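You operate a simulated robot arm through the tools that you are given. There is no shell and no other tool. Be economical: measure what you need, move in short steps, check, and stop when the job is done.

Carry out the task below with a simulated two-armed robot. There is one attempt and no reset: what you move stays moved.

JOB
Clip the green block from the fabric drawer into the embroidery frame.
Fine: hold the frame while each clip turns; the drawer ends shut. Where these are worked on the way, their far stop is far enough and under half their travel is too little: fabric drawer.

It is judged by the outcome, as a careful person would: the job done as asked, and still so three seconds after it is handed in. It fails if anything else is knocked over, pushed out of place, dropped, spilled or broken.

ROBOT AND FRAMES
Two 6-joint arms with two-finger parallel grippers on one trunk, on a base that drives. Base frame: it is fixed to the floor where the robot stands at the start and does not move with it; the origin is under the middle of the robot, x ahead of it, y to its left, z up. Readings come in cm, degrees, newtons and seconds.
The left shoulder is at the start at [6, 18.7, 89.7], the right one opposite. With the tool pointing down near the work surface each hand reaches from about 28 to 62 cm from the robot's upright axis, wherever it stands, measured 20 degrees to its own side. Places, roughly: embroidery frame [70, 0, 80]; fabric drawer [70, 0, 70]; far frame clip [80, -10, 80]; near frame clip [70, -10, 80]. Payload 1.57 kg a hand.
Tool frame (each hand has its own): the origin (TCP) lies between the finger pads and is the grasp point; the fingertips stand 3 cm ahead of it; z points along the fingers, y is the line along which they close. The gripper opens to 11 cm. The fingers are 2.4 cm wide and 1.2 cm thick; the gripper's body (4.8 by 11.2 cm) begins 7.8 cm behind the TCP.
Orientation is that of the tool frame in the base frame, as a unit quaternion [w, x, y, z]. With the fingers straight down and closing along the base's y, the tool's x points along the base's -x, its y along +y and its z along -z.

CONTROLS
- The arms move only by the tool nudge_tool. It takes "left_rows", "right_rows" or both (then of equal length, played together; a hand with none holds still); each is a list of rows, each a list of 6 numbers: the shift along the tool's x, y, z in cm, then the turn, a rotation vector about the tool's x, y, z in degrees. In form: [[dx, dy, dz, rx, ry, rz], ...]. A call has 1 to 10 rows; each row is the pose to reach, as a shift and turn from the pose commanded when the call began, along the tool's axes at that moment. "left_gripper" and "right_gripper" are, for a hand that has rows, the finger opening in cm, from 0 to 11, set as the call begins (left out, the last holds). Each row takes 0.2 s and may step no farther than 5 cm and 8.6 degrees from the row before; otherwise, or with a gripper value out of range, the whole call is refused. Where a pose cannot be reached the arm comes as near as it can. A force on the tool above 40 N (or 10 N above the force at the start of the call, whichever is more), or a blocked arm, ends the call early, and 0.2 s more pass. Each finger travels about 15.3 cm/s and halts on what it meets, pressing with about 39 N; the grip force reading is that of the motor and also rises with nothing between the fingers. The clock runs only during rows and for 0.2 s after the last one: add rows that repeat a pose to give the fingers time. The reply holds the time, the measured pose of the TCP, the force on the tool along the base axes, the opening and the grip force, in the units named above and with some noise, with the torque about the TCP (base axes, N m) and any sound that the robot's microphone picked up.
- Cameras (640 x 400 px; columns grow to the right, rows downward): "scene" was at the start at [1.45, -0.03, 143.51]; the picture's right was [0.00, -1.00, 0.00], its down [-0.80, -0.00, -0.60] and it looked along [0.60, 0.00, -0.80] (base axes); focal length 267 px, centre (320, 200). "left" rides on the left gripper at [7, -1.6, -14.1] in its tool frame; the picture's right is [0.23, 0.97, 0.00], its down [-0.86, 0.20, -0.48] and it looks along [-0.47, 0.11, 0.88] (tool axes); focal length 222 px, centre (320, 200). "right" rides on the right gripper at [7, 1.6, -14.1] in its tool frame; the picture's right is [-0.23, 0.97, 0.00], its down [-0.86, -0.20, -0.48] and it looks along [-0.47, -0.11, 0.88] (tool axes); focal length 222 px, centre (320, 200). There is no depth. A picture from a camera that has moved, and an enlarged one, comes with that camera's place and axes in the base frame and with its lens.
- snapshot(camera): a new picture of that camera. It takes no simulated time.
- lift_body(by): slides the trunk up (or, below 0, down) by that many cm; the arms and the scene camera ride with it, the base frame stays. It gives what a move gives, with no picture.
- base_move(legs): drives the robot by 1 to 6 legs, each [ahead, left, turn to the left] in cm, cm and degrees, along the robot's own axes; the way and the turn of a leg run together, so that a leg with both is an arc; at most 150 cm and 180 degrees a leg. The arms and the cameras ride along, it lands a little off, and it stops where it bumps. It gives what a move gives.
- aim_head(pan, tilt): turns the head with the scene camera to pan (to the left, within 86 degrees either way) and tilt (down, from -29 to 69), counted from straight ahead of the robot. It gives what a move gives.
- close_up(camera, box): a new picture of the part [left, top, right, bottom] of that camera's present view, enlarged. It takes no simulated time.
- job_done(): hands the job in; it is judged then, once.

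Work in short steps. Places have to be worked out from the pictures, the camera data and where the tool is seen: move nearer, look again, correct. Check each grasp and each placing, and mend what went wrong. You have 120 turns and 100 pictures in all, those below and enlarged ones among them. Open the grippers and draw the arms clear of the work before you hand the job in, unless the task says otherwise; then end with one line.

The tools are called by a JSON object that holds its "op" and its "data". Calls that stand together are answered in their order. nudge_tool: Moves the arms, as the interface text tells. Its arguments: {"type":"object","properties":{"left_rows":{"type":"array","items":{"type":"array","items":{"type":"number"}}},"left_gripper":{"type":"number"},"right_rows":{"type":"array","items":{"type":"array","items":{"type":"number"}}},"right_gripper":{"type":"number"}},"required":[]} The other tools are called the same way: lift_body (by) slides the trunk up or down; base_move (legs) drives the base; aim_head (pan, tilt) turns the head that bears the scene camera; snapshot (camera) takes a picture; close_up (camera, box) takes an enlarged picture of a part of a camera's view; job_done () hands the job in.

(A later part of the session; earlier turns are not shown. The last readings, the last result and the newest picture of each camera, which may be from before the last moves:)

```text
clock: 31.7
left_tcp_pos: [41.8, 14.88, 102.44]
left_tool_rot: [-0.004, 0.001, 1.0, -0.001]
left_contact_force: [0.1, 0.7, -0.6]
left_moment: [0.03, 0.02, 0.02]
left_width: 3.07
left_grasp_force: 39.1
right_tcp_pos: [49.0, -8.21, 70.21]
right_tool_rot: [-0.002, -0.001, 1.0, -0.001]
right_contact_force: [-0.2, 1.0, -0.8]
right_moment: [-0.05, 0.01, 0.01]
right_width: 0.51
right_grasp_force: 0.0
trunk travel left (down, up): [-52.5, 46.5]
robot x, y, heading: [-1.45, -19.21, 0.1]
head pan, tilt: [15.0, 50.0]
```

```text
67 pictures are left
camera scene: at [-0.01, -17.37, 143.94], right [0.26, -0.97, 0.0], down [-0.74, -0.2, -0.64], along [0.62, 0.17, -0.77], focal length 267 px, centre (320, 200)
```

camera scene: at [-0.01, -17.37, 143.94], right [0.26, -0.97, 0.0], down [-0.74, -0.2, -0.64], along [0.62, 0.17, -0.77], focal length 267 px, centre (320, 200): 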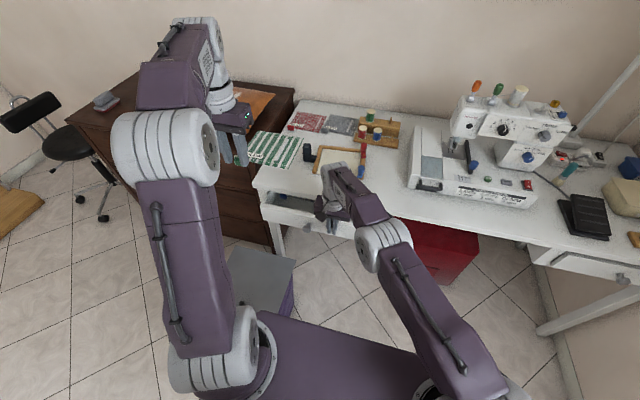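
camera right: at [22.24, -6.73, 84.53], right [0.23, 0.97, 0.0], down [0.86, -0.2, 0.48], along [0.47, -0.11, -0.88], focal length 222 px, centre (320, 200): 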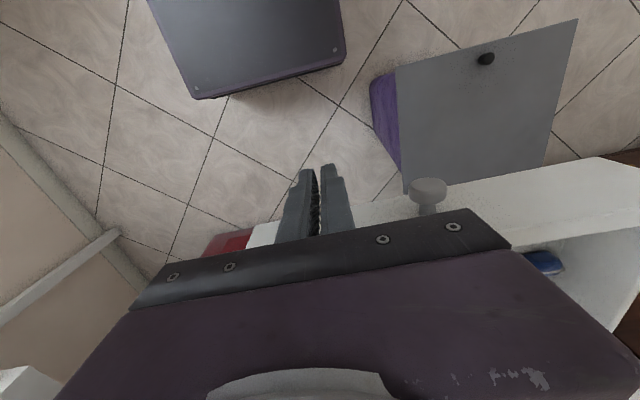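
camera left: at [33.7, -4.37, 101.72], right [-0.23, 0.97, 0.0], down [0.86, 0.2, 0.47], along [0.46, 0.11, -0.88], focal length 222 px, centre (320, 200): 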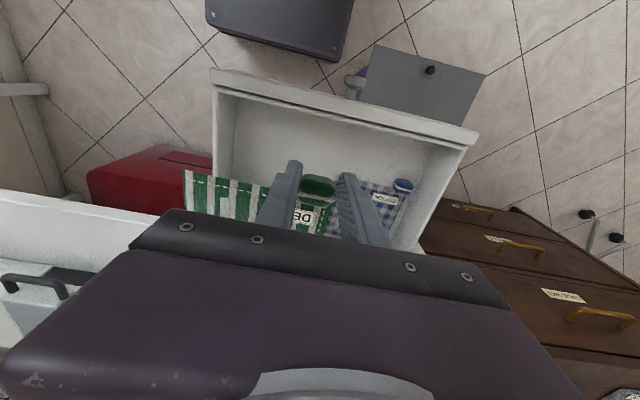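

Continue the last centimetres until it meets the stop.

{"op": "nudge_tool", "data": {"right_rows": [[-1.5, 0, 0, 0, 0, 0], [-3, 0, 0, 0, 0, 0], [-4.2, 0, 0, 0, 0, 0], [-5.2, 0, 0, 0, 0, 0], [-6, 0, 0, 0, 0, 0], [-6.6, 0, 0, 0, 0, 0], [-7.2, 0, 0, 0, 0, 0], [-7.8, 0, 0, 0, 0, 0], [-8.4, 0, 0, 0, 0, 0], [-9, 0, 0, 0, 0, 0]]}}

{"op": "close_up", "data": {"camera": "scene", "box": [240, 170, 400, 270]}}

```text
clock: 33.9
left_tcp_pos: [41.74, 14.86, 102.55]
left_tool_rot: [-0.002, 0.003, 1.0, -0.001]
left_contact_force: [-0.1, 0.6, 0.3]
left_moment: [0.02, 0.04, 0.01]
left_width: 3.1
left_grasp_force: 39.0
right_tcp_pos: [50.97, -10.81, 70.73]
right_tool_rot: [0.0, -0.002, 1.0, 0.0]
right_contact_force: [0.3, 0.1, -0.4]
right_moment: [0.01, -0.02, 0.01]
right_width: 0.48
right_grasp_force: 0.1
right hand out of reach, approached as far as the arm can: row 1, 2, 3, 4, 5, 6, 7, 8, 9, 10
trunk travel left (down, up): [-52.5, 46.5]
robot x, y, heading: [-2.0, -19.2, 0.3]
head pan, tilt: [15.0, 50.0]
```

```text
4.00 times, centred on (320, 220) of scene
camera zoom: at [-0.11, -17.36, 143.94], right [0.26, -0.97, 0.0], down [-0.74, -0.2, -0.64], along [0.62, 0.17, -0.77], focal length 1066 px, centre (320, 120)
```

zoom: 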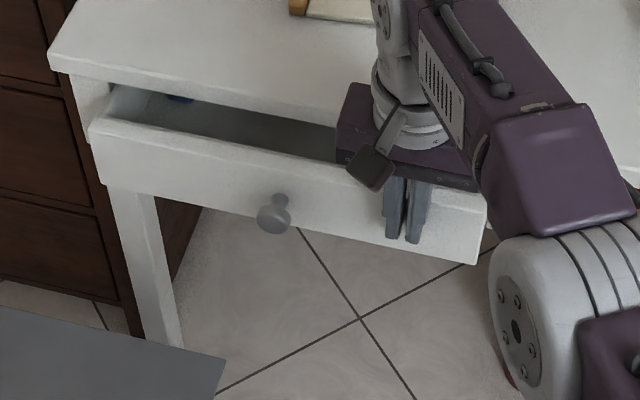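

Out of arm reach with ~5 cm left. Drive forward 4 cm with the hand pushing, then finish by arm.

{"op": "base_move", "data": {"legs": [[4, 0, 0]]}}

{"op": "nudge_tool", "data": {"right_rows": [[-0.6, 0, 0, 0, 0, 0], [-1.2, 0, 0, 0, 0, 0], [-1.8, 0, 0, 0, 0, 0], [-2.4, 0, 0, 0, 0, 0], [-3, 0, 0, 0, 0, 0], [-3.5, 0, 0, 0, 0, 0]]}}

{"op": "close_up", "data": {"camera": "scene", "box": [240, 170, 400, 270]}}

```text
clock: 34.8
left_tcp_pos: [46.01, 14.89, 102.42]
left_tool_rot: [-0.004, 0.001, 1.0, -0.002]
left_contact_force: [0.6, 0.6, -0.4]
left_moment: [0.02, 0.07, 0.01]
left_width: 3.09
left_grasp_force: 39.0
right_tcp_pos: [55.31, -10.88, 70.59]
right_tool_rot: [-0.001, -0.001, 1.0, 0.0]
right_contact_force: [-2.5, 0.1, 0.7]
right_moment: [0.02, -0.02, 0.03]
right_width: 0.5
right_grasp_force: 0.2
trunk travel left (down, up): [-52.5, 46.5]
robot x, y, heading: [2.36, -19.2, 0.0]
head pan, tilt: [15.0, 50.0]
```

```text
clock: 36.2
left_tcp_pos: [45.41, 14.97, 102.59]
left_tool_rot: [-0.002, 0.001, 1.0, -0.002]
left_contact_force: [-0.3, 0.0, -0.3]
left_moment: [0.01, 0.04, -0.02]
left_width: 3.07
left_grasp_force: 39.0
right_tcp_pos: [55.29, -11.86, 70.96]
right_tool_rot: [-0.003, -0.003, 1.0, -0.001]
right_contact_force: [-29.5, 9.3, -7.5]
right_moment: [-0.02, -0.04, 0.3]
right_width: 1.12
right_grasp_force: 3.1
right hand out of reach, approached as far as the arm can: row 1, 2, 3, 4, 5, 6
trunk travel left (down, up): [-52.5, 46.5]
robot x, y, heading: [2.56, -18.99, 0.2]
head pan, tilt: [15.0, 50.0]
```

```text
4.00 times, centred on (320, 220) of scene
camera zoom: at [3.58, -17.19, 143.93], right [0.26, -0.97, 0.0], down [-0.74, -0.2, -0.64], along [0.62, 0.17, -0.76], focal length 1066 px, centre (320, 120)
```

zoom: 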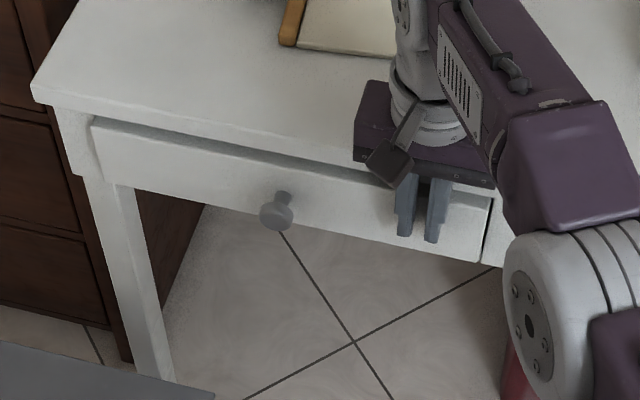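

Drawer met its stop at 29 N. Withdraw the right hand back and up, then verify it's shut.

{"op": "nudge_tool", "data": {"right_rows": [[2, 0, 0, 0, 0, 0], [5, -1, 0, 0, 0, 0], [7, -3, -2, 0, 0, 0], [7, -7, -5, 0, 0, 0], [7, -11, -8, 0, 0, 0], [7, -15, -11, 0, 0, 0], [7, -18, -15, 0, 0, 0], [7, -20, -19, 0, 0, 0], [7, -20, -23, 0, 0, 0], [7, -20, -27, 0, 0, 0]]}}

{"op": "close_up", "data": {"camera": "scene", "box": [220, 110, 420, 260]}}

{"op": "snapshot", "data": {"camera": "left"}}

```text
clock: 37.3
left_tcp_pos: [45.81, 14.84, 102.63]
left_tool_rot: [-0.003, 0.0, 1.0, 0.0]
left_contact_force: [-0.4, 0.8, -1.6]
left_moment: [0.04, 0.05, -0.02]
left_width: 3.09
left_grasp_force: 39.0
right_tcp_pos: [55.74, -13.27, 75.09]
right_tool_rot: [-0.012, -0.004, 1.0, 0.001]
right_contact_force: [-6.9, 1.9, 6.4]
right_moment: [-0.04, -0.07, -0.01]
right_width: 0.49
right_grasp_force: 0.1
right hand out of reach, approached as far as the arm can: row 1, 2, 3, 4, 5
trunk travel left (down, up): [-52.5, 46.5]
robot x, y, heading: [2.26, -19.2, 0.2]
head pan, tilt: [15.0, 50.0]
stopped in row 5 (right hand): the force on the tool passed its limit (the readings are from after the stop); the commanded pose is now the measured one
```

```text
2.67 times, centred on (320, 185) of scene
camera zoom: at [3.86, -17.42, 143.98], right [0.26, -0.96, 0.0], down [-0.74, -0.2, -0.64], along [0.62, 0.17, -0.77], focal length 711 px, centre (320, 240)
```

zoom: 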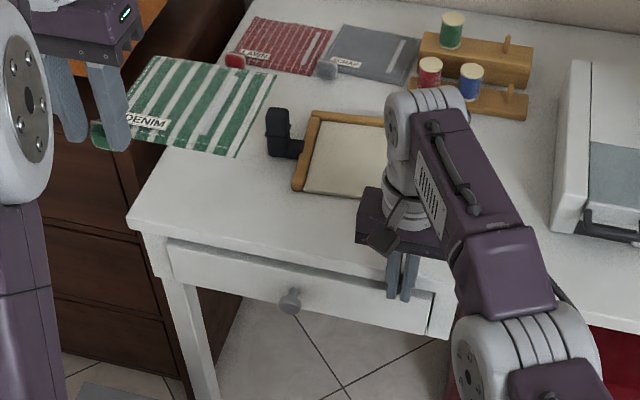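

```text
63 pictures are left
camera left: at [38.93, 13.33, 116.84], right [-0.23, 0.97, 0.0], down [0.86, 0.2, 0.47], along [0.46, 0.11, -0.88], focal length 222 px, centre (320, 200)
```

left: 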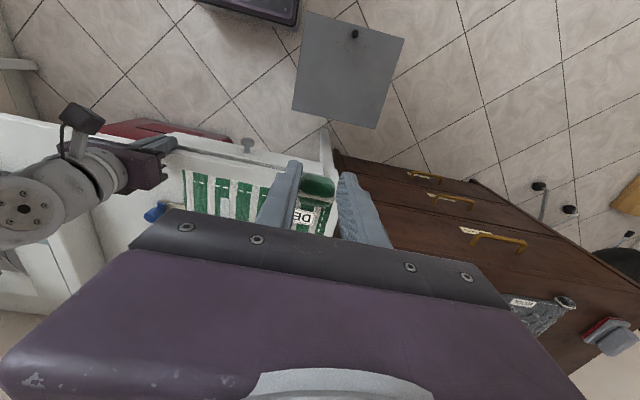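

Commanded pose had run ahead, so the hand slid upward to the desk edge; now reset. Back straight off 6 cm, then up.

{"op": "nudge_tool", "data": {"right_rows": [[2, 0, 0, 0, 0, 0], [5, 0, 0, 0, 0, 0], [8, 0, 0, 0, 0, 0], [8, -2, -4, 0, 0, 0], [8, -5, -8, 0, 0, 0], [8, -8, -12, 0, 0, 0], [8, -11, -16, 0, 0, 0], [8, -13, -20, 0, 0, 0]]}}

{"op": "close_up", "data": {"camera": "scene", "box": [220, 110, 420, 260]}}

```text
clock: 39.1
left_tcp_pos: [45.69, 15.01, 102.6]
left_tool_rot: [-0.004, 0.001, 1.0, -0.002]
left_contact_force: [-0.6, 0.1, -1.1]
left_moment: [-0.03, 0.03, -0.01]
left_width: 3.09
left_grasp_force: 38.9
right_tcp_pos: [54.36, -22.9, 98.03]
right_tool_rot: [-0.014, -0.005, 1.0, -0.002]
right_contact_force: [-0.7, 0.8, 0.5]
right_moment: [-0.02, 0.04, -0.02]
right_width: 0.5
right_grasp_force: 0.0
right hand out of reach, approached as far as the arm can: row 1, 2, 3, 4, 5, 6, 7, 8
trunk travel left (down, up): [-52.5, 46.5]
robot x, y, heading: [2.28, -19.3, 0.2]
head pan, tilt: [15.0, 50.0]
```

```text
2.67 times, centred on (320, 185) of scene
camera zoom: at [3.9, -17.1, 143.93], right [0.26, -0.96, 0.0], down [-0.74, -0.2, -0.64], along [0.62, 0.17, -0.77], focal length 711 px, centre (320, 240)
```

zoom: 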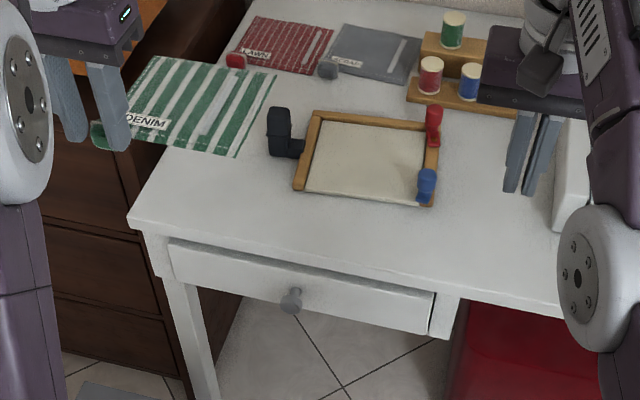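

Drawer is shut (knob back at ≈(55, 0.5)). The right hand lags its target; I'll retract it further before driving forward.

{"op": "nudge_tool", "data": {"right_rows": [[3, -2, 0, 0, 0, 0], [6, -4, 0, 0, 0, 0], [9, -6, 0, 0, 0, 0], [12, -8, -1, 0, 0, 0], [14, -10, -2, 0, 0, 0], [16, -12, -3, 0, 0, 0]]}}

```text
clock: 40.5
left_tcp_pos: [45.62, 15.05, 102.64]
left_tool_rot: [-0.004, 0.001, 1.0, -0.001]
left_contact_force: [-0.1, -0.5, -0.7]
left_moment: [0.01, 0.03, 0.0]
left_width: 3.09
left_grasp_force: 39.0
right_tcp_pos: [55.57, -32.89, 100.71]
right_tool_rot: [-0.011, -0.004, 1.0, 0.0]
right_contact_force: [-0.1, 0.4, -0.5]
right_moment: [-0.02, 0.01, 0.03]
right_width: 0.51
right_grasp_force: 0.0
right hand out of reach, approached as far as the arm can: row 1, 2, 3, 4, 5, 6
trunk travel left (down, up): [-52.5, 46.5]
robot x, y, heading: [2.46, -19.26, -0.1]
head pan, tilt: [15.0, 50.0]
```

The right hand isn't retracting in x. Test with a single small move to see how it responds.

{"op": "nudge_tool", "data": {"right_rows": [[2, 0, 0, 0, 0, 0], [4, 0, 0, 0, 0, 0], [4, 0, 0, 0, 0, 0]]}}

{"op": "snapshot", "data": {"camera": "scene"}}

```text
clock: 41.3
left_tcp_pos: [45.74, 14.86, 102.48]
left_tool_rot: [-0.005, 0.002, 1.0, -0.001]
left_contact_force: [0.4, 0.8, -0.6]
left_moment: [0.02, 0.05, 0.0]
left_width: 3.08
left_grasp_force: 38.8
right_tcp_pos: [51.61, -32.95, 100.53]
right_tool_rot: [-0.011, -0.005, 1.0, 0.0]
right_contact_force: [-0.3, -1.0, 0.0]
right_moment: [-0.01, 0.02, 0.0]
right_width: 0.5
right_grasp_force: 0.1
trunk travel left (down, up): [-52.5, 46.5]
robot x, y, heading: [2.7, -19.26, 0.1]
head pan, tilt: [15.0, 50.0]
```

```text
61 pictures are left
camera scene: at [3.96, -17.34, 143.93], right [0.26, -0.96, 0.0], down [-0.74, -0.2, -0.64], along [0.62, 0.17, -0.77], focal length 267 px, centre (320, 200)
```

scene: 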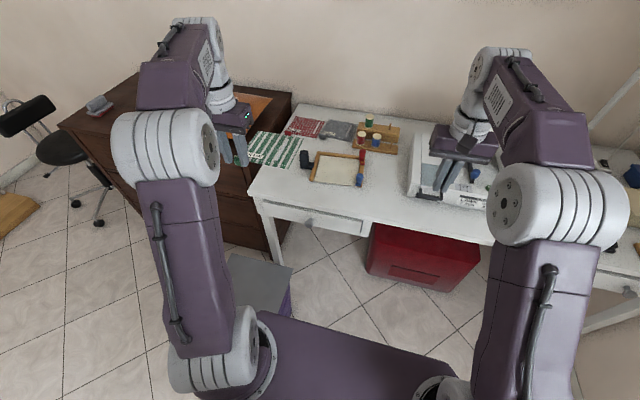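

It was just a far-out commanded pose; it responds now. Tuck the right hand back (high, clear of the sewing machine) before driving to the desk.

{"op": "nudge_tool", "data": {"right_rows": [[3, 1, -2, 0, 0, 0], [6, 2, -4, 0, 0, 0], [9, 3, -6, 0, 0, 0], [12, 4, -8, 0, 0, 0], [15, 5, -9, 0, -1, 0], [17, 5, -9, 0, -1.3, 0]]}}

{"op": "base_move", "data": {"legs": [[12, 0, 0]]}}

{"op": "aim_head", "data": {"pan": 10, "tilt": 66}}

{"op": "snapshot", "data": {"camera": "scene"}}

```text
clock: 42.7
left_tcp_pos: [45.62, 14.86, 102.59]
left_tool_rot: [-0.003, 0.001, 1.0, -0.001]
left_contact_force: [-1.0, -0.5, -0.6]
left_moment: [0.02, 0.06, 0.03]
left_width: 3.08
left_grasp_force: 38.8
right_tcp_pos: [34.82, -28.32, 109.67]
right_tool_rot: [0.001, -0.005, 1.0, 0.0]
right_contact_force: [0.9, 0.1, 0.0]
right_moment: [-0.01, -0.03, 0.0]
right_width: 0.49
right_grasp_force: 0.0
trunk travel left (down, up): [-52.5, 46.5]
robot x, y, heading: [2.73, -19.56, 0.2]
head pan, tilt: [15.0, 50.0]
```

```text
clock: 43.9
left_tcp_pos: [57.83, 14.97, 102.49]
left_tool_rot: [-0.004, 0.001, 1.0, -0.001]
left_contact_force: [-0.3, 0.0, -0.4]
left_moment: [0.02, 0.02, 0.0]
left_width: 3.07
left_grasp_force: 39.0
right_tcp_pos: [46.89, -28.23, 109.45]
right_tool_rot: [0.001, -0.004, 1.0, 0.001]
right_contact_force: [0.6, 0.5, 0.0]
right_moment: [0.0, 0.04, 0.03]
right_width: 0.47
right_grasp_force: 0.1
trunk travel left (down, up): [-52.5, 46.5]
robot x, y, heading: [14.66, -19.34, 0.4]
head pan, tilt: [15.0, 50.0]
```

```text
clock: 44.7
left_tcp_pos: [57.73, 15.0, 102.63]
left_tool_rot: [-0.004, 0.001, 1.0, -0.001]
left_contact_force: [-0.4, 0.2, -1.2]
left_moment: [0.03, 0.04, 0.02]
left_width: 3.07
left_grasp_force: 38.9
right_tcp_pos: [46.86, -28.23, 109.45]
right_tool_rot: [0.001, -0.004, 1.0, 0.001]
right_contact_force: [0.0, 0.4, -0.4]
right_moment: [0.03, 0.0, -0.02]
right_width: 0.48
right_grasp_force: 0.0
trunk travel left (down, up): [-52.5, 46.5]
robot x, y, heading: [14.31, -19.12, 0.2]
head pan, tilt: [10.0, 66.0]
```

```text
60 pictures are left
camera scene: at [14.36, -18.26, 142.02], right [0.18, -0.98, 0.0], down [-0.9, -0.16, -0.41], along [0.4, 0.07, -0.91], focal length 267 px, centre (320, 200)
```

scene: 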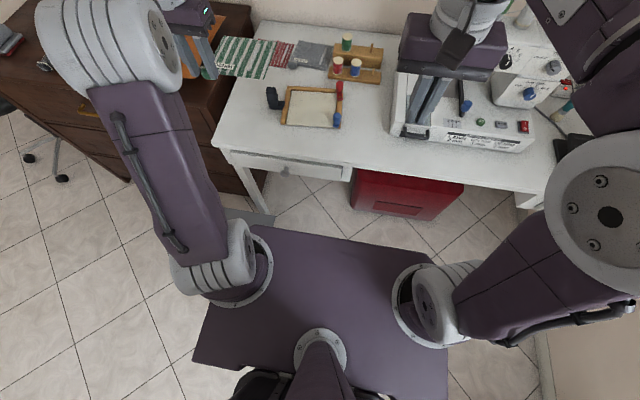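

Path ahead is clear (red box begins at x≈73, base front will be ≈55). Drive forward 20 more.

{"op": "base_move", "data": {"legs": [[20, 0, 0]]}}

{"op": "aim_head", "data": {"pan": 15, "tilt": 55}}

{"op": "snapshot", "data": {"camera": "scene"}}

{"op": "snapshot", "data": {"camera": "left"}}

```text
clock: 46.3
left_tcp_pos: [77.75, 15.28, 102.43]
left_tool_rot: [-0.004, 0.0, 1.0, 0.0]
left_contact_force: [0.5, -0.9, -0.9]
left_moment: [0.01, 0.05, 0.03]
left_width: 3.08
left_grasp_force: 38.7
right_tcp_pos: [66.8, -27.96, 109.49]
right_tool_rot: [0.0, -0.006, 1.0, 0.0]
right_contact_force: [0.1, 0.3, -0.8]
right_moment: [0.02, 0.05, 0.01]
right_width: 0.5
right_grasp_force: 0.1
trunk travel left (down, up): [-52.5, 46.5]
robot x, y, heading: [34.45, -18.81, 0.8]
head pan, tilt: [10.0, 66.0]
```

```text
clock: 47.0
left_tcp_pos: [77.64, 15.23, 102.71]
left_tool_rot: [-0.003, -0.001, 1.0, 0.0]
left_contact_force: [0.1, 0.8, 0.1]
left_moment: [0.04, 0.01, 0.01]
left_width: 3.08
left_grasp_force: 39.0
right_tcp_pos: [66.84, -28.06, 109.64]
right_tool_rot: [0.001, -0.006, 1.0, 0.001]
right_contact_force: [-0.5, 0.7, 0.6]
right_moment: [0.01, 0.04, 0.03]
right_width: 0.5
right_grasp_force: 0.0
trunk travel left (down, up): [-52.5, 46.5]
robot x, y, heading: [34.36, -19.1, 0.2]
head pan, tilt: [15.0, 55.0]
```

```text
59 pictures are left
camera scene: at [35.44, -17.31, 143.28], right [0.27, -0.96, 0.0], down [-0.79, -0.22, -0.57], along [0.55, 0.15, -0.82], focal length 267 px, centre (320, 200)
```

scene: 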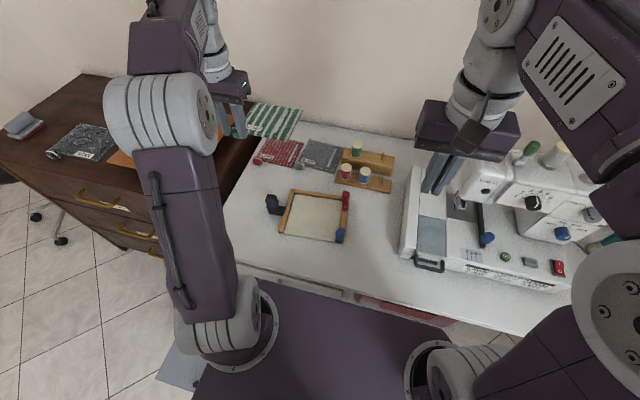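

```text
58 pictures are left
camera left: at [70.87, 13.68, 116.77], right [-0.23, 0.97, 0.0], down [0.86, 0.2, 0.47], along [0.46, 0.11, -0.88], focal length 222 px, centre (320, 200)
```

left: 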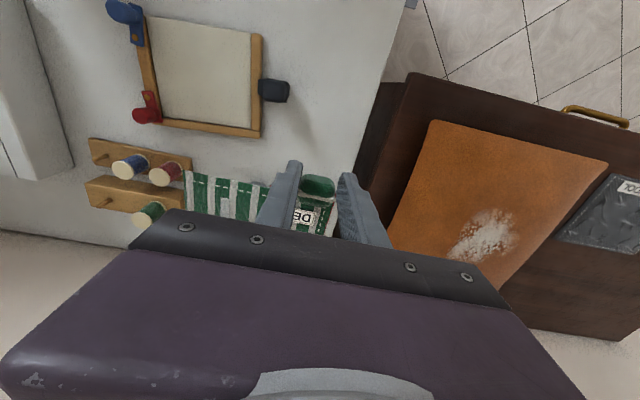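

Excellent top view of the frame. I'll enlarge it from both cameras to fix the frame geometry.

{"op": "close_up", "data": {"camera": "left", "box": [90, 0, 310, 140]}}

{"op": "close_up", "data": {"camera": "scene", "box": [255, 170, 365, 250]}}

```text
2.86 times, centred on (200, 70) of left
camera zoom: at [70.87, 13.68, 116.77], right [-0.23, 0.97, 0.0], down [0.86, 0.2, 0.47], along [0.46, 0.11, -0.88], focal length 635 px, centre (663, 571)
```

zoom: 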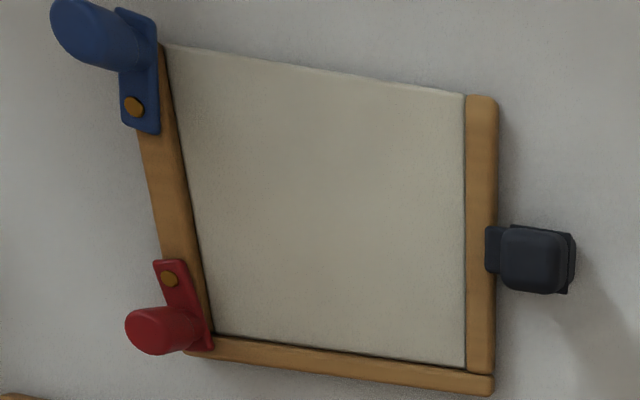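

```text
5.00 times, centred on (310, 210) of scene
camera zoom: at [35.44, -17.31, 143.28], right [0.27, -0.96, 0.0], down [-0.79, -0.22, -0.57], along [0.55, 0.15, -0.82], focal length 1333 px, centre (370, 150)
```

zoom: 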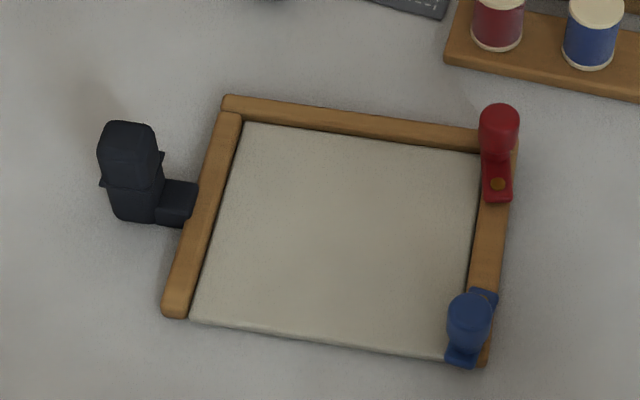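

Triangulated: rail tops z≈76.3, window ≈15.2 × 14.1 cm turned ~5° left, with near-right inner corner ≈(68.5, −12.8); knobs: blue (69.1, −13.6), red (82.2, −12.4), pivots blue (71.6, −13.8), red (79.7, −13.1). Bring the block to hover over the window, turned 5°, TCP ≈(66, −1.1, 87).

{"op": "nudge_tool", "data": {"left_rows": [[2.4, -3.3, 1, 0, 0, -1], [4.8, -6.6, 2, 0, 0, -2], [7.2, -9.9, 3, 0, 0, -3], [9.6, -13.2, 4, 0, 0, -4], [11.65, -16.35, 5, 0, 0, -5], [11.65, -16.35, 9, 0, 0, -5], [11.65, -16.35, 12.5, 0, 0, -5], [11.65, -16.35, 15.5, 0, 0, -5], [11.65, -16.35, 15.5, 0, 0, -5]]}}

{"op": "snapshot", "data": {"camera": "scene"}}

{"op": "close_up", "data": {"camera": "scene", "box": [255, 170, 375, 260]}}

```text
clock: 49.0
left_tcp_pos: [66.01, -1.38, 87.14]
left_tool_rot: [-0.004, -0.045, 0.999, 0.001]
left_contact_force: [-0.7, -0.3, -0.2]
left_moment: [0.03, 0.06, 0.01]
left_width: 3.06
left_grasp_force: 38.9
right_tcp_pos: [66.89, -27.97, 109.56]
right_tool_rot: [0.0, -0.006, 1.0, 0.001]
right_contact_force: [0.4, 0.2, -0.4]
right_moment: [0.0, 0.01, -0.01]
right_width: 0.5
right_grasp_force: 0.1
trunk travel left (down, up): [-52.5, 46.5]
robot x, y, heading: [34.3, -19.13, 0.4]
head pan, tilt: [15.0, 55.0]
```

```text
55 pictures are left
camera scene: at [35.41, -17.32, 143.29], right [0.27, -0.96, 0.0], down [-0.79, -0.22, -0.57], along [0.55, 0.15, -0.82], focal length 267 px, centre (320, 200)
```

scene: 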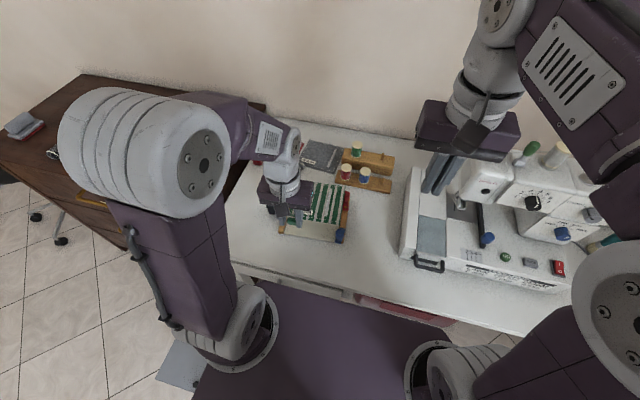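

```text
4.44 times, centred on (315, 215) of scene
camera zoom: at [35.41, -17.32, 143.29], right [0.27, -0.96, 0.0], down [-0.79, -0.22, -0.57], along [0.55, 0.15, -0.82], focal length 1185 px, centre (342, 133)
```

zoom: 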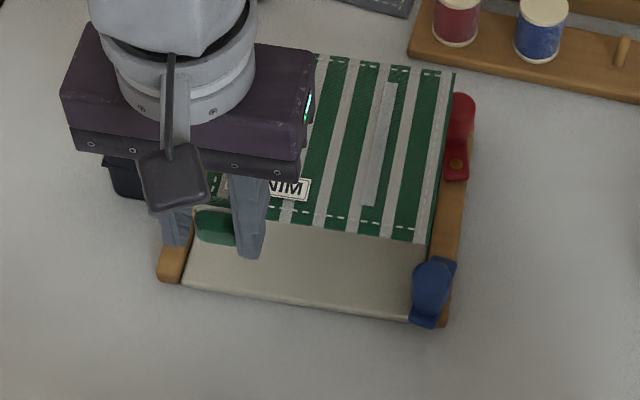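

In the scene camera, the block's right edge sits ≈0.75 cm past the window's right edge. Shift left 1.2 and descend to z≈80, then check.

{"op": "nudge_tool", "data": {"left_rows": [[0, 1.2, 1, 0, 0, 0], [0, 1.2, 3, 0, 0, 0], [0, 1.2, 5, 0, 0, 0], [0, 1.2, 6.8, 0, 0, 0], [0, 1.2, 6.8, 0, 0, 0]]}}

{"op": "close_up", "data": {"camera": "scene", "box": [255, 170, 375, 260]}}

{"op": "close_up", "data": {"camera": "left", "box": [160, 80, 400, 230]}}

```text
clock: 50.2
left_tcp_pos: [65.88, -0.06, 80.42]
left_tool_rot: [-0.002, -0.044, 0.999, 0.001]
left_contact_force: [1.3, -0.2, 8.4]
left_moment: [0.11, -1.24, -0.01]
left_width: 3.07
left_grasp_force: 39.4
right_tcp_pos: [66.81, -27.97, 109.42]
right_tool_rot: [0.0, -0.006, 1.0, 0.0]
right_contact_force: [-0.1, 0.1, 0.8]
right_moment: [-0.04, 0.0, 0.02]
right_width: 0.5
right_grasp_force: 0.0
trunk travel left (down, up): [-52.5, 46.5]
robot x, y, heading: [34.54, -19.19, 0.4]
head pan, tilt: [15.0, 55.0]
```

```text
4.44 times, centred on (315, 215) of scene
camera zoom: at [35.38, -17.36, 143.3], right [0.27, -0.96, 0.0], down [-0.79, -0.22, -0.57], along [0.55, 0.15, -0.82], focal length 1185 px, centre (342, 133)
```

zoom: 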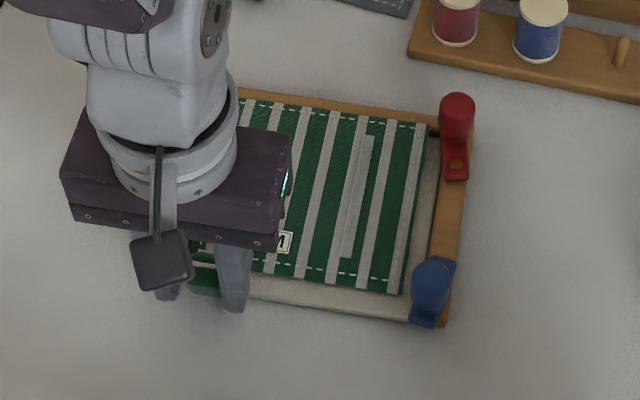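

```text
2.67 times, centred on (280, 155) of left
camera zoom: at [59.09, -2.23, 94.64], right [-0.31, 0.95, 0.0], down [0.84, 0.28, 0.47], along [0.45, 0.15, -0.88], focal length 592 px, centre (427, 320)
```

zoom: 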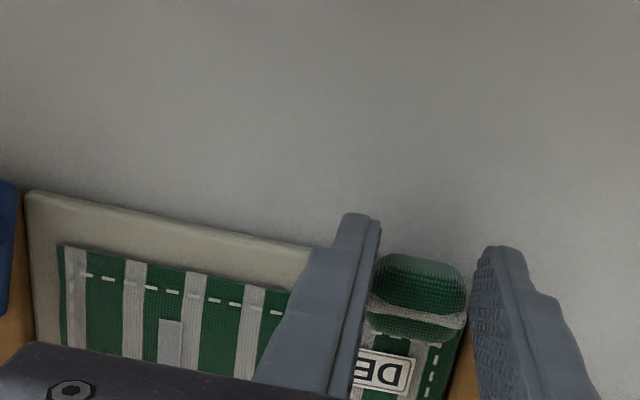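

Force/moment indicate the far-left block corner is touching the frame (≈14.8 cm ahead). Raise 1, shift 0.6 cm back and 0.3 right, and descend again.

{"op": "nudge_tool", "data": {"left_rows": [[0, 0, -1, 0, 0, 0], [0.6, -0.35, -1, 0, 0, 0], [0.6, -0.35, -1, 0, 0, 0], [0.6, -0.35, 0, 0, 0, 0], [0.6, -0.35, 0.5, 0, 0, 0], [0.6, -0.35, 0.5, 0, 0, 0]]}}

{"op": "close_up", "data": {"camera": "scene", "box": [255, 170, 375, 260]}}

{"op": "close_up", "data": {"camera": "left", "box": [160, 80, 400, 230]}}

```text
clock: 51.5
left_tcp_pos: [65.15, -0.35, 80.22]
left_tool_rot: [0.002, -0.044, 0.999, 0.0]
left_contact_force: [-9.6, 3.7, 37.1]
left_moment: [0.01, -0.31, 0.02]
left_width: 3.09
left_grasp_force: 38.4
right_tcp_pos: [66.5, -27.99, 109.7]
right_tool_rot: [0.002, -0.006, 1.0, 0.001]
right_contact_force: [-0.4, 0.4, -0.9]
right_moment: [-0.05, 0.0, 0.01]
right_width: 0.5
right_grasp_force: 0.1
trunk travel left (down, up): [-52.5, 46.5]
robot x, y, heading: [34.56, -18.99, 0.7]
head pan, tilt: [15.0, 55.0]
stopped in row 6 (left hand): the force on the tool passed its limit (the readings are from after the stop); the commanded pose is now the measured one
```

```text
4.44 times, centred on (315, 215) of scene
camera zoom: at [35.02, -17.46, 143.36], right [0.27, -0.96, 0.0], down [-0.79, -0.22, -0.58], along [0.56, 0.15, -0.82], focal length 1185 px, centre (342, 133)
```

zoom: 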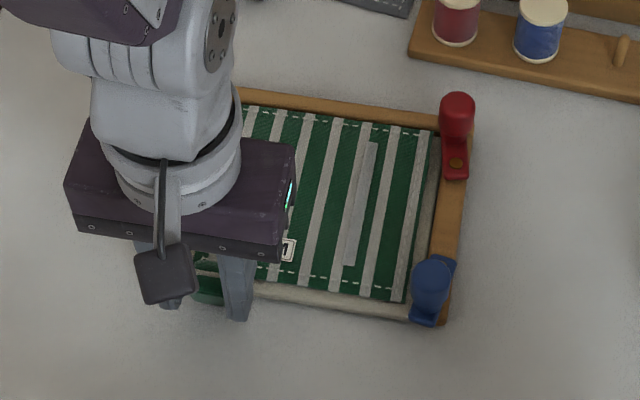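

```text
2.67 times, centred on (280, 155) of left
camera zoom: at [58.4, -2.61, 94.48], right [-0.31, 0.95, 0.0], down [0.83, 0.27, 0.48], along [0.46, 0.15, -0.88], focal length 592 px, centre (427, 320)
```

zoom: 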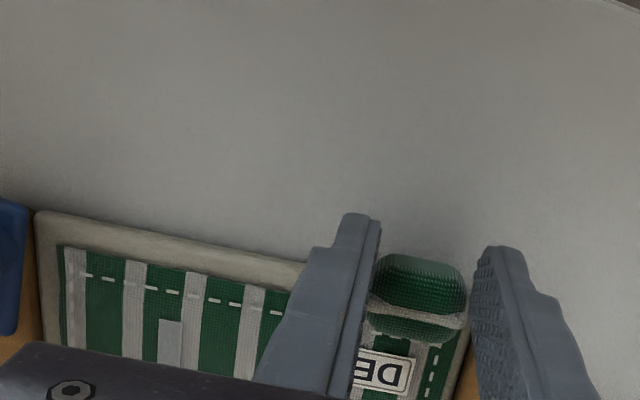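

37 N straight up near the TCP: the fingertips/block are on the plate (plate top z≈77). The far edge looks tight against the far rail while ≥1 cm plate shows at the near side; lift 0.6, shift back 0.6, and set down gently.

{"op": "nudge_tool", "data": {"left_rows": [[0, 0, -1.3, 0, 0, 0], [0.6, -0.15, -1.3, 0, 0, 0], [0.6, -0.15, -1.3, 0, 0, 0]]}}

{"op": "close_up", "data": {"camera": "scene", "box": [270, 180, 350, 240]}}

```text
clock: 52.3
left_tcp_pos: [65.02, -0.67, 81.39]
left_tool_rot: [-0.001, -0.045, 0.999, -0.001]
left_contact_force: [0.5, 0.1, -1.0]
left_moment: [0.02, 0.03, 0.0]
left_width: 3.08
left_grasp_force: 38.3
right_tcp_pos: [66.91, -28.02, 109.51]
right_tool_rot: [0.001, -0.006, 1.0, 0.0]
right_contact_force: [-0.6, -0.7, -0.4]
right_moment: [-0.01, 0.04, 0.01]
right_width: 0.48
right_grasp_force: 0.1
trunk travel left (down, up): [-52.5, 46.5]
robot x, y, heading: [34.61, -19.27, 0.4]
head pan, tilt: [15.0, 55.0]
```

```text
6.67 times, centred on (310, 210) of scene
camera zoom: at [35.53, -17.29, 143.28], right [0.27, -0.96, 0.0], down [-0.79, -0.22, -0.57], along [0.55, 0.15, -0.82], focal length 1777 px, centre (387, 133)
```

zoom: 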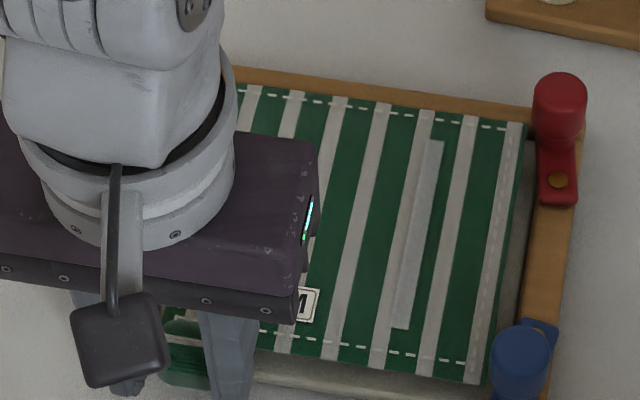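

Block is parallel to the frame, right gap ≈0.6 cm. Shift back 0.4 more for the far rail and lower to just above contact.

{"op": "nudge_tool", "data": {"left_rows": [[0.4, 0, 0, 0, 0, 0], [0.4, 0, 0.5, 0, 0, 0], [0.4, 0, 0.9, 0, 0, 0], [0.4, 0, 1.1, 0, 0, 0], [0.4, 0, 1.1, 0, 0, 0]]}}

{"op": "close_up", "data": {"camera": "scene", "box": [270, 180, 350, 240]}}

{"op": "close_up", "data": {"camera": "left", "box": [160, 80, 400, 230]}}

```text
clock: 53.5
left_tcp_pos: [64.38, -0.55, 80.16]
left_tool_rot: [0.001, -0.044, 0.999, -0.002]
left_contact_force: [0.0, 1.8, 12.0]
left_moment: [0.1, -0.32, 0.01]
left_width: 3.08
left_grasp_force: 39.1
right_tcp_pos: [66.71, -28.03, 109.57]
right_tool_rot: [0.002, -0.005, 1.0, 0.0]
right_contact_force: [-0.3, -0.1, -0.3]
right_moment: [0.02, -0.01, 0.03]
right_width: 0.48
right_grasp_force: 0.0
trunk travel left (down, up): [-52.5, 46.5]
robot x, y, heading: [34.34, -19.21, 0.3]
head pan, tilt: [15.0, 55.0]
```

```text
6.67 times, centred on (310, 210) of scene
camera zoom: at [35.33, -17.34, 143.31], right [0.27, -0.96, 0.0], down [-0.79, -0.22, -0.57], along [0.55, 0.15, -0.82], focal length 1777 px, centre (387, 133)
```

zoom: 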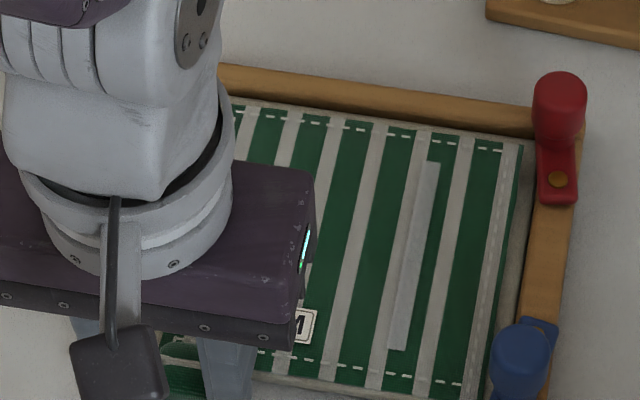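

```text
2.67 times, centred on (280, 155) of left
camera zoom: at [57.66, -2.78, 94.48], right [-0.31, 0.95, 0.0], down [0.83, 0.28, 0.48], along [0.46, 0.15, -0.88], focal length 592 px, centre (427, 320)
```

zoom: 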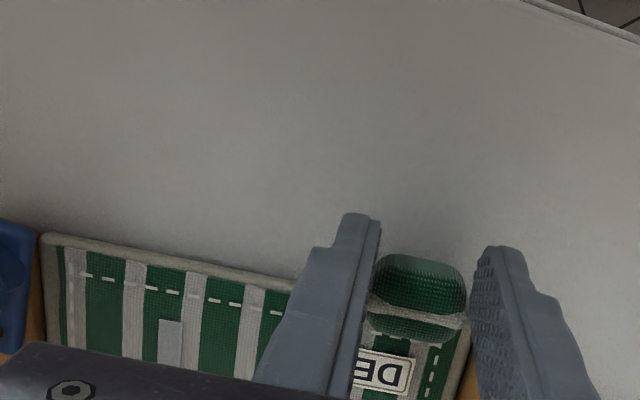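

The block now lies inside the rails (far rail fully visible) on the plate. Release slightly and lift away.

{"op": "nudge_tool", "data": {"left_rows": [[0, 0, -0.1, 0, 0, 0], [0, 0, -0.1, 0, 0, 0], [0, 0, -1, 0, 0, 0], [0, 0, -3, 0, 0, 0], [1, 1, -6, 0, 0, 0], [4, 4, -9, 0, 0, 0], [6, 7, -11, 0, 0, 0]], "left_gripper": 4.3}}

{"op": "close_up", "data": {"camera": "scene", "box": [250, 170, 370, 260]}}

{"op": "snapshot", "data": {"camera": "left"}}

```text
refused: row 6 steps farther than a row can; nothing moved
```

```text
4.44 times, centred on (310, 215) of scene
camera zoom: at [35.33, -17.34, 143.31], right [0.27, -0.96, 0.0], down [-0.79, -0.22, -0.57], along [0.55, 0.15, -0.82], focal length 1185 px, centre (364, 133)
```

zoom: 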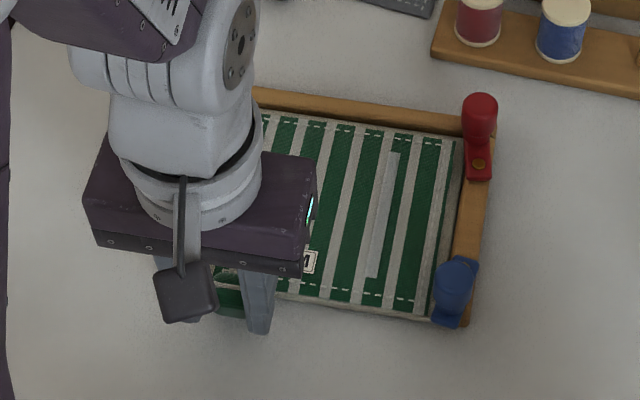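

```text
45 pictures are left
camera left: at [57.66, -2.78, 94.48], right [-0.31, 0.95, 0.0], down [0.83, 0.28, 0.48], along [0.46, 0.15, -0.88], focal length 222 px, centre (320, 200)
```

left: 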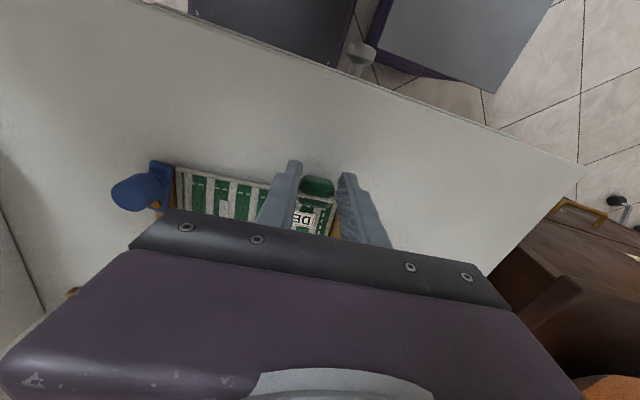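

The call was refused for a too-long step; same plan with shorter steps and pictures afterwards.

{"op": "nudge_tool", "data": {"left_rows": [[0, 0, -0.1, 0, 0, 0], [0, 0, -0.1, 0, 0, 0], [0, 0, -1, 0, 0, 0], [0, 0, -3, 0, 0, 0], [0.5, 1, -6, 0, 0, 0], [1, 3, -9, 0, 0, 0], [1, 6, -12, 0, 0, 0], [0, 9, -14, 0, 0, 0], [-2, 12, -15, 0, 0, 0]], "left_gripper": 4.3}}

{"op": "close_up", "data": {"camera": "scene", "box": [250, 170, 370, 260]}}

{"op": "snapshot", "data": {"camera": "left"}}

```text
clock: 55.5
left_tcp_pos: [65.32, 11.49, 95.23]
left_tool_rot: [-0.002, -0.044, 0.999, -0.001]
left_contact_force: [0.8, 0.4, 0.5]
left_moment: [0.0, -0.02, -0.02]
left_width: 4.3
left_grasp_force: 0.0
right_tcp_pos: [67.03, -27.87, 109.44]
right_tool_rot: [0.001, -0.006, 1.0, -0.001]
right_contact_force: [0.1, -0.7, 0.3]
right_moment: [-0.02, 0.03, 0.01]
right_width: 0.5
right_grasp_force: 0.0
trunk travel left (down, up): [-52.5, 46.5]
robot x, y, heading: [34.41, -19.25, 0.4]
head pan, tilt: [15.0, 55.0]
```

```text
4.44 times, centred on (310, 215) of scene
camera zoom: at [35.54, -17.2, 143.28], right [0.27, -0.96, 0.0], down [-0.79, -0.22, -0.57], along [0.55, 0.15, -0.82], focal length 1185 px, centre (364, 133)
```

zoom: 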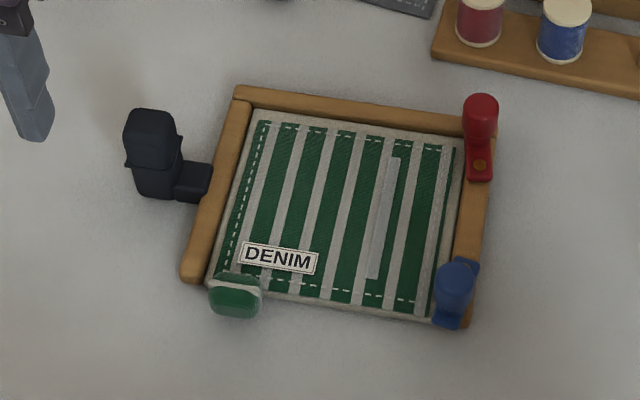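

```text
43 pictures are left
camera left: at [58.52, 9.29, 109.47], right [-0.31, 0.95, 0.0], down [0.83, 0.28, 0.48], along [0.45, 0.15, -0.88], focal length 222 px, centre (320, 200)
```

left: 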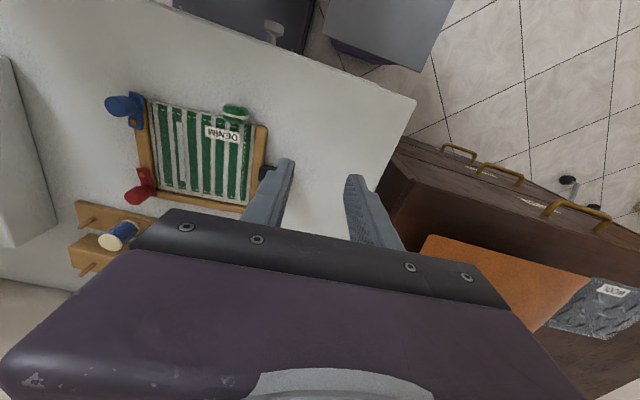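

Block is neatly inside the frame with its tab on the open side. Now bring the left hand, opened, over the black handle (≈(73.3, 7.8), top ≈82.5).

{"op": "nudge_tool", "data": {"left_rows": [[-2.5, -1.5, 0, 0, 0, 0], [-5, -3, 0, 0, 0, 0], [-7.65, -4.4, 0, 0, 0, 0], [-7.65, -4.4, 3, 0, 0, 0], [-7.65, -4.4, 5, 0, 0, 0], [-7.65, -4.4, 5, 0, 0, 0]], "left_gripper": 8}}

{"op": "close_up", "data": {"camera": "left", "box": [200, 80, 440, 230]}}

{"op": "close_up", "data": {"camera": "scene", "box": [230, 160, 350, 250]}}

```text
clock: 56.9
left_tcp_pos: [73.23, 8.0, 90.37]
left_tool_rot: [0.0, -0.045, 0.999, -0.001]
left_contact_force: [0.0, -0.2, 0.2]
left_moment: [0.01, 0.0, 0.03]
left_width: 8.0
left_grasp_force: 0.0
right_tcp_pos: [66.83, -27.94, 109.51]
right_tool_rot: [0.001, -0.005, 1.0, 0.001]
right_contact_force: [0.3, 0.0, 0.7]
right_moment: [0.01, 0.0, 0.02]
right_width: 0.5
right_grasp_force: 0.0
trunk travel left (down, up): [-52.5, 46.5]
robot x, y, heading: [34.67, -18.99, 0.5]
head pan, tilt: [15.0, 55.0]
```

```text
2.67 times, centred on (320, 155) of left
camera zoom: at [66.55, 5.67, 104.5], right [-0.31, 0.95, 0.0], down [0.83, 0.28, 0.48], along [0.45, 0.15, -0.88], focal length 592 px, centre (320, 320)
```

zoom: 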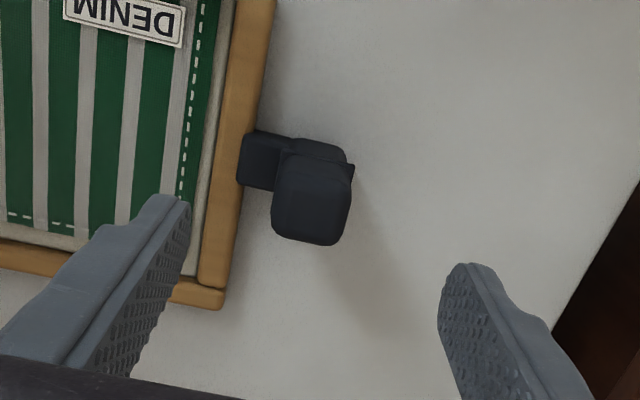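

```text
4.44 times, centred on (290, 205) of scene
camera zoom: at [35.43, -17.31, 143.29], right [0.27, -0.96, 0.0], down [-0.79, -0.22, -0.57], along [0.55, 0.15, -0.82], focal length 1185 px, centre (453, 178)
```

zoom: 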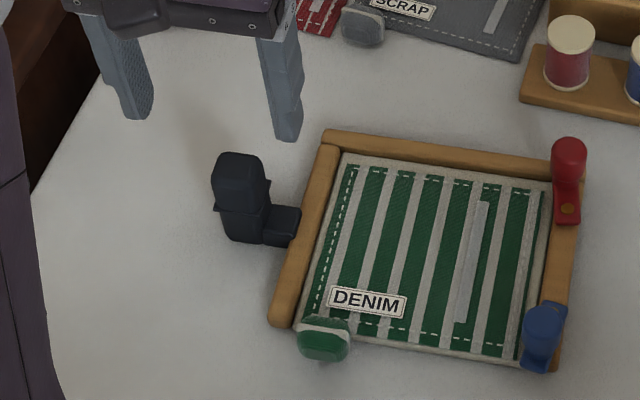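

Handle is directly below, ~3 cm wide. Narrow to 6 cm, descend to z≈82.3 and grip.

{"op": "nudge_tool", "data": {"left_rows": [[0, -0.3, 0, 0, 0, 0], [0, -0.3, 3, 0, 0, 0], [0, -0.3, 5.5, 0, 0, 0], [0, -0.3, 7.2, 0, 0, 0], [0, -0.3, 8.1, 0, 0, 0], [0, -0.3, 8.1, 0, 0, 0]], "left_gripper": 6}}

{"op": "close_up", "data": {"camera": "left", "box": [200, 80, 440, 230]}}

{"op": "close_up", "data": {"camera": "scene", "box": [230, 160, 350, 250]}}

```text
clock: 58.3
left_tcp_pos: [73.42, 7.45, 82.2]
left_tool_rot: [-0.001, -0.045, 0.999, -0.001]
left_contact_force: [-0.7, 0.8, 0.0]
left_moment: [-0.02, -0.01, 0.01]
left_width: 6.02
left_grasp_force: 0.0
right_tcp_pos: [66.8, -28.03, 109.46]
right_tool_rot: [0.001, -0.007, 1.0, 0.0]
right_contact_force: [-0.2, 0.3, -0.3]
right_moment: [0.01, -0.02, 0.0]
right_width: 0.48
right_grasp_force: 0.0
trunk travel left (down, up): [-52.5, 46.5]
robot x, y, heading: [34.48, -19.54, 0.5]
head pan, tilt: [15.0, 55.0]
```

```text
2.67 times, centred on (320, 155) of left
camera zoom: at [66.66, 5.25, 96.37], right [-0.31, 0.95, 0.0], down [0.83, 0.28, 0.48], along [0.45, 0.15, -0.88], focal length 592 px, centre (320, 320)
```

zoom: 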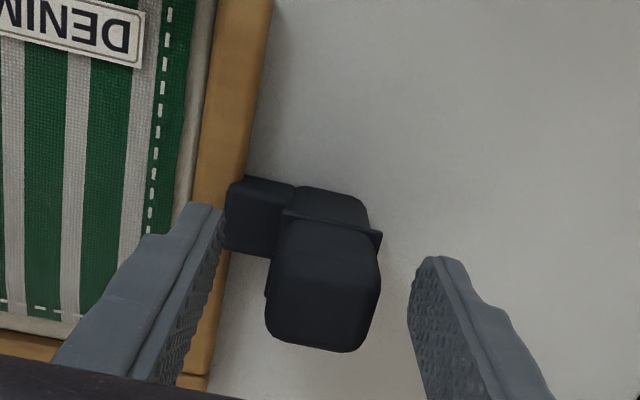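

```text
4.44 times, centred on (290, 205) of scene
camera zoom: at [35.43, -17.31, 143.29], right [0.27, -0.96, 0.0], down [-0.79, -0.22, -0.57], along [0.55, 0.15, -0.82], focal length 1185 px, centre (453, 178)
```

zoom: 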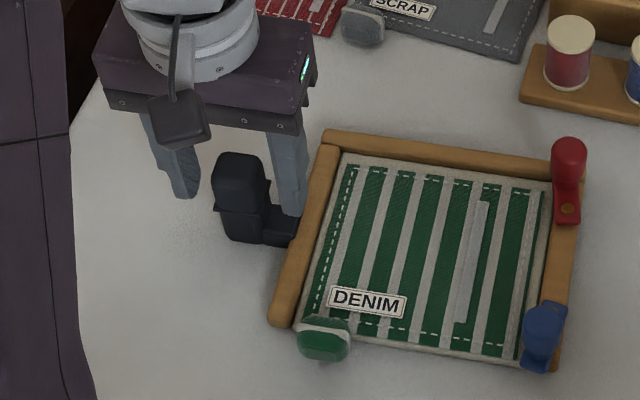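

Handle is centred. Close on it.

{"op": "nudge_tool", "data": {"left_rows": [[0, 0, 0, 0, 0, 0], [0, 0, 0, 0, 0, 0], [0, 0, 0, 0, 0, 0]], "left_gripper": 1.5}}

{"op": "close_up", "data": {"camera": "scene", "box": [230, 160, 350, 250]}}

```text
clock: 59.1
left_tcp_pos: [73.35, 7.41, 82.22]
left_tool_rot: [0.0, -0.044, 0.999, -0.001]
left_contact_force: [-0.1, 0.4, -0.3]
left_moment: [0.11, 0.12, 0.07]
left_width: 2.93
left_grasp_force: 38.9
right_tcp_pos: [66.87, -27.96, 109.54]
right_tool_rot: [0.001, -0.005, 1.0, 0.0]
right_contact_force: [0.6, 0.1, -0.3]
right_moment: [-0.01, 0.01, -0.01]
right_width: 0.51
right_grasp_force: 0.1
trunk travel left (down, up): [-52.5, 46.5]
robot x, y, heading: [34.58, -19.25, 0.1]
head pan, tilt: [15.0, 55.0]
```

```text
4.44 times, centred on (290, 205) of scene
camera zoom: at [35.47, -17.3, 143.28], right [0.27, -0.96, 0.0], down [-0.79, -0.22, -0.57], along [0.55, 0.15, -0.82], focal length 1185 px, centre (453, 178)
```

zoom: 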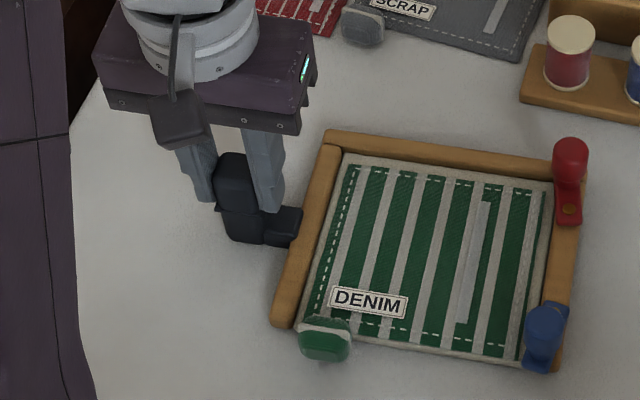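

Frame is held by the handle (2.9 cm grip). Bring the right hand above the blue knob (≈(69.1, −13.6)), yaw 5°, fingers open 5.

{"op": "nudge_tool", "data": {"right_rows": [[-0.5, 3, 3, 0, 0, -1], [-1, 6, 6, 0, 0, -2], [-1.5, 9, 9, 0, 0, -3], [-2, 12, 12, 0, 0, -4], [-2.3, 14.5, 15, 0, 0, -5], [-2.3, 14.5, 19.5, 0, 0, -5], [-2.3, 14.5, 19.5, 0, 0, -5]], "right_gripper": 5}}

{"op": "close_up", "data": {"camera": "right", "box": [200, 80, 440, 230]}}

{"op": "close_up", "data": {"camera": "scene", "box": [250, 160, 370, 250]}}

```text
clock: 60.7
left_tcp_pos: [73.41, 7.47, 82.2]
left_tool_rot: [0.0, -0.045, 0.999, 0.0]
left_contact_force: [-0.3, -0.2, 0.1]
left_moment: [0.06, 0.11, 0.01]
left_width: 2.92
left_grasp_force: 38.8
right_tcp_pos: [68.88, -13.6, 89.9]
right_tool_rot: [0.0, -0.05, 0.999, -0.001]
right_contact_force: [-0.1, -0.1, -0.6]
right_moment: [0.0, 0.0, 0.03]
right_width: 5.04
right_grasp_force: 0.1
trunk travel left (down, up): [-52.5, 46.5]
robot x, y, heading: [34.45, -19.05, 0.3]
head pan, tilt: [15.0, 55.0]
```

```text
2.67 times, centred on (320, 155) of right
camera zoom: at [61.72, -12.61, 104.19], right [0.13, 0.99, 0.0], down [0.87, -0.11, 0.48], along [0.48, -0.06, -0.88], focal length 592 px, centre (320, 320)
```

zoom: 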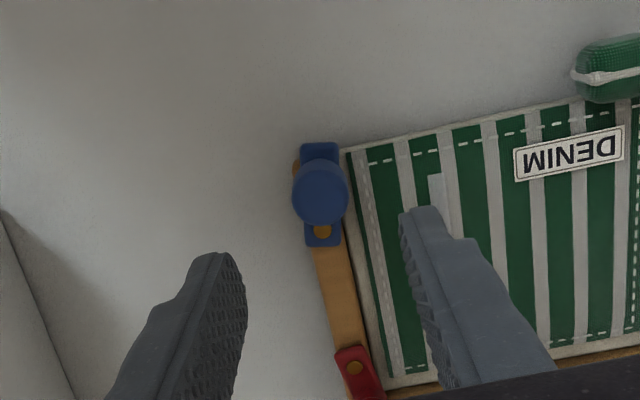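

```text
4.44 times, centred on (310, 205) of scene
camera zoom: at [35.46, -17.29, 143.28], right [0.27, -0.96, 0.0], down [-0.79, -0.22, -0.57], along [0.55, 0.15, -0.82], focal length 1185 px, centre (364, 178)
```

zoom: 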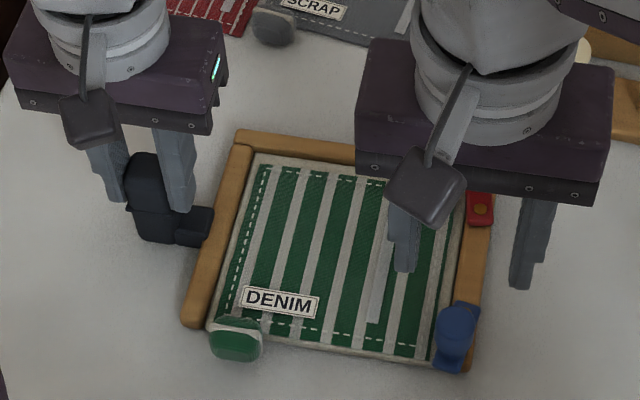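

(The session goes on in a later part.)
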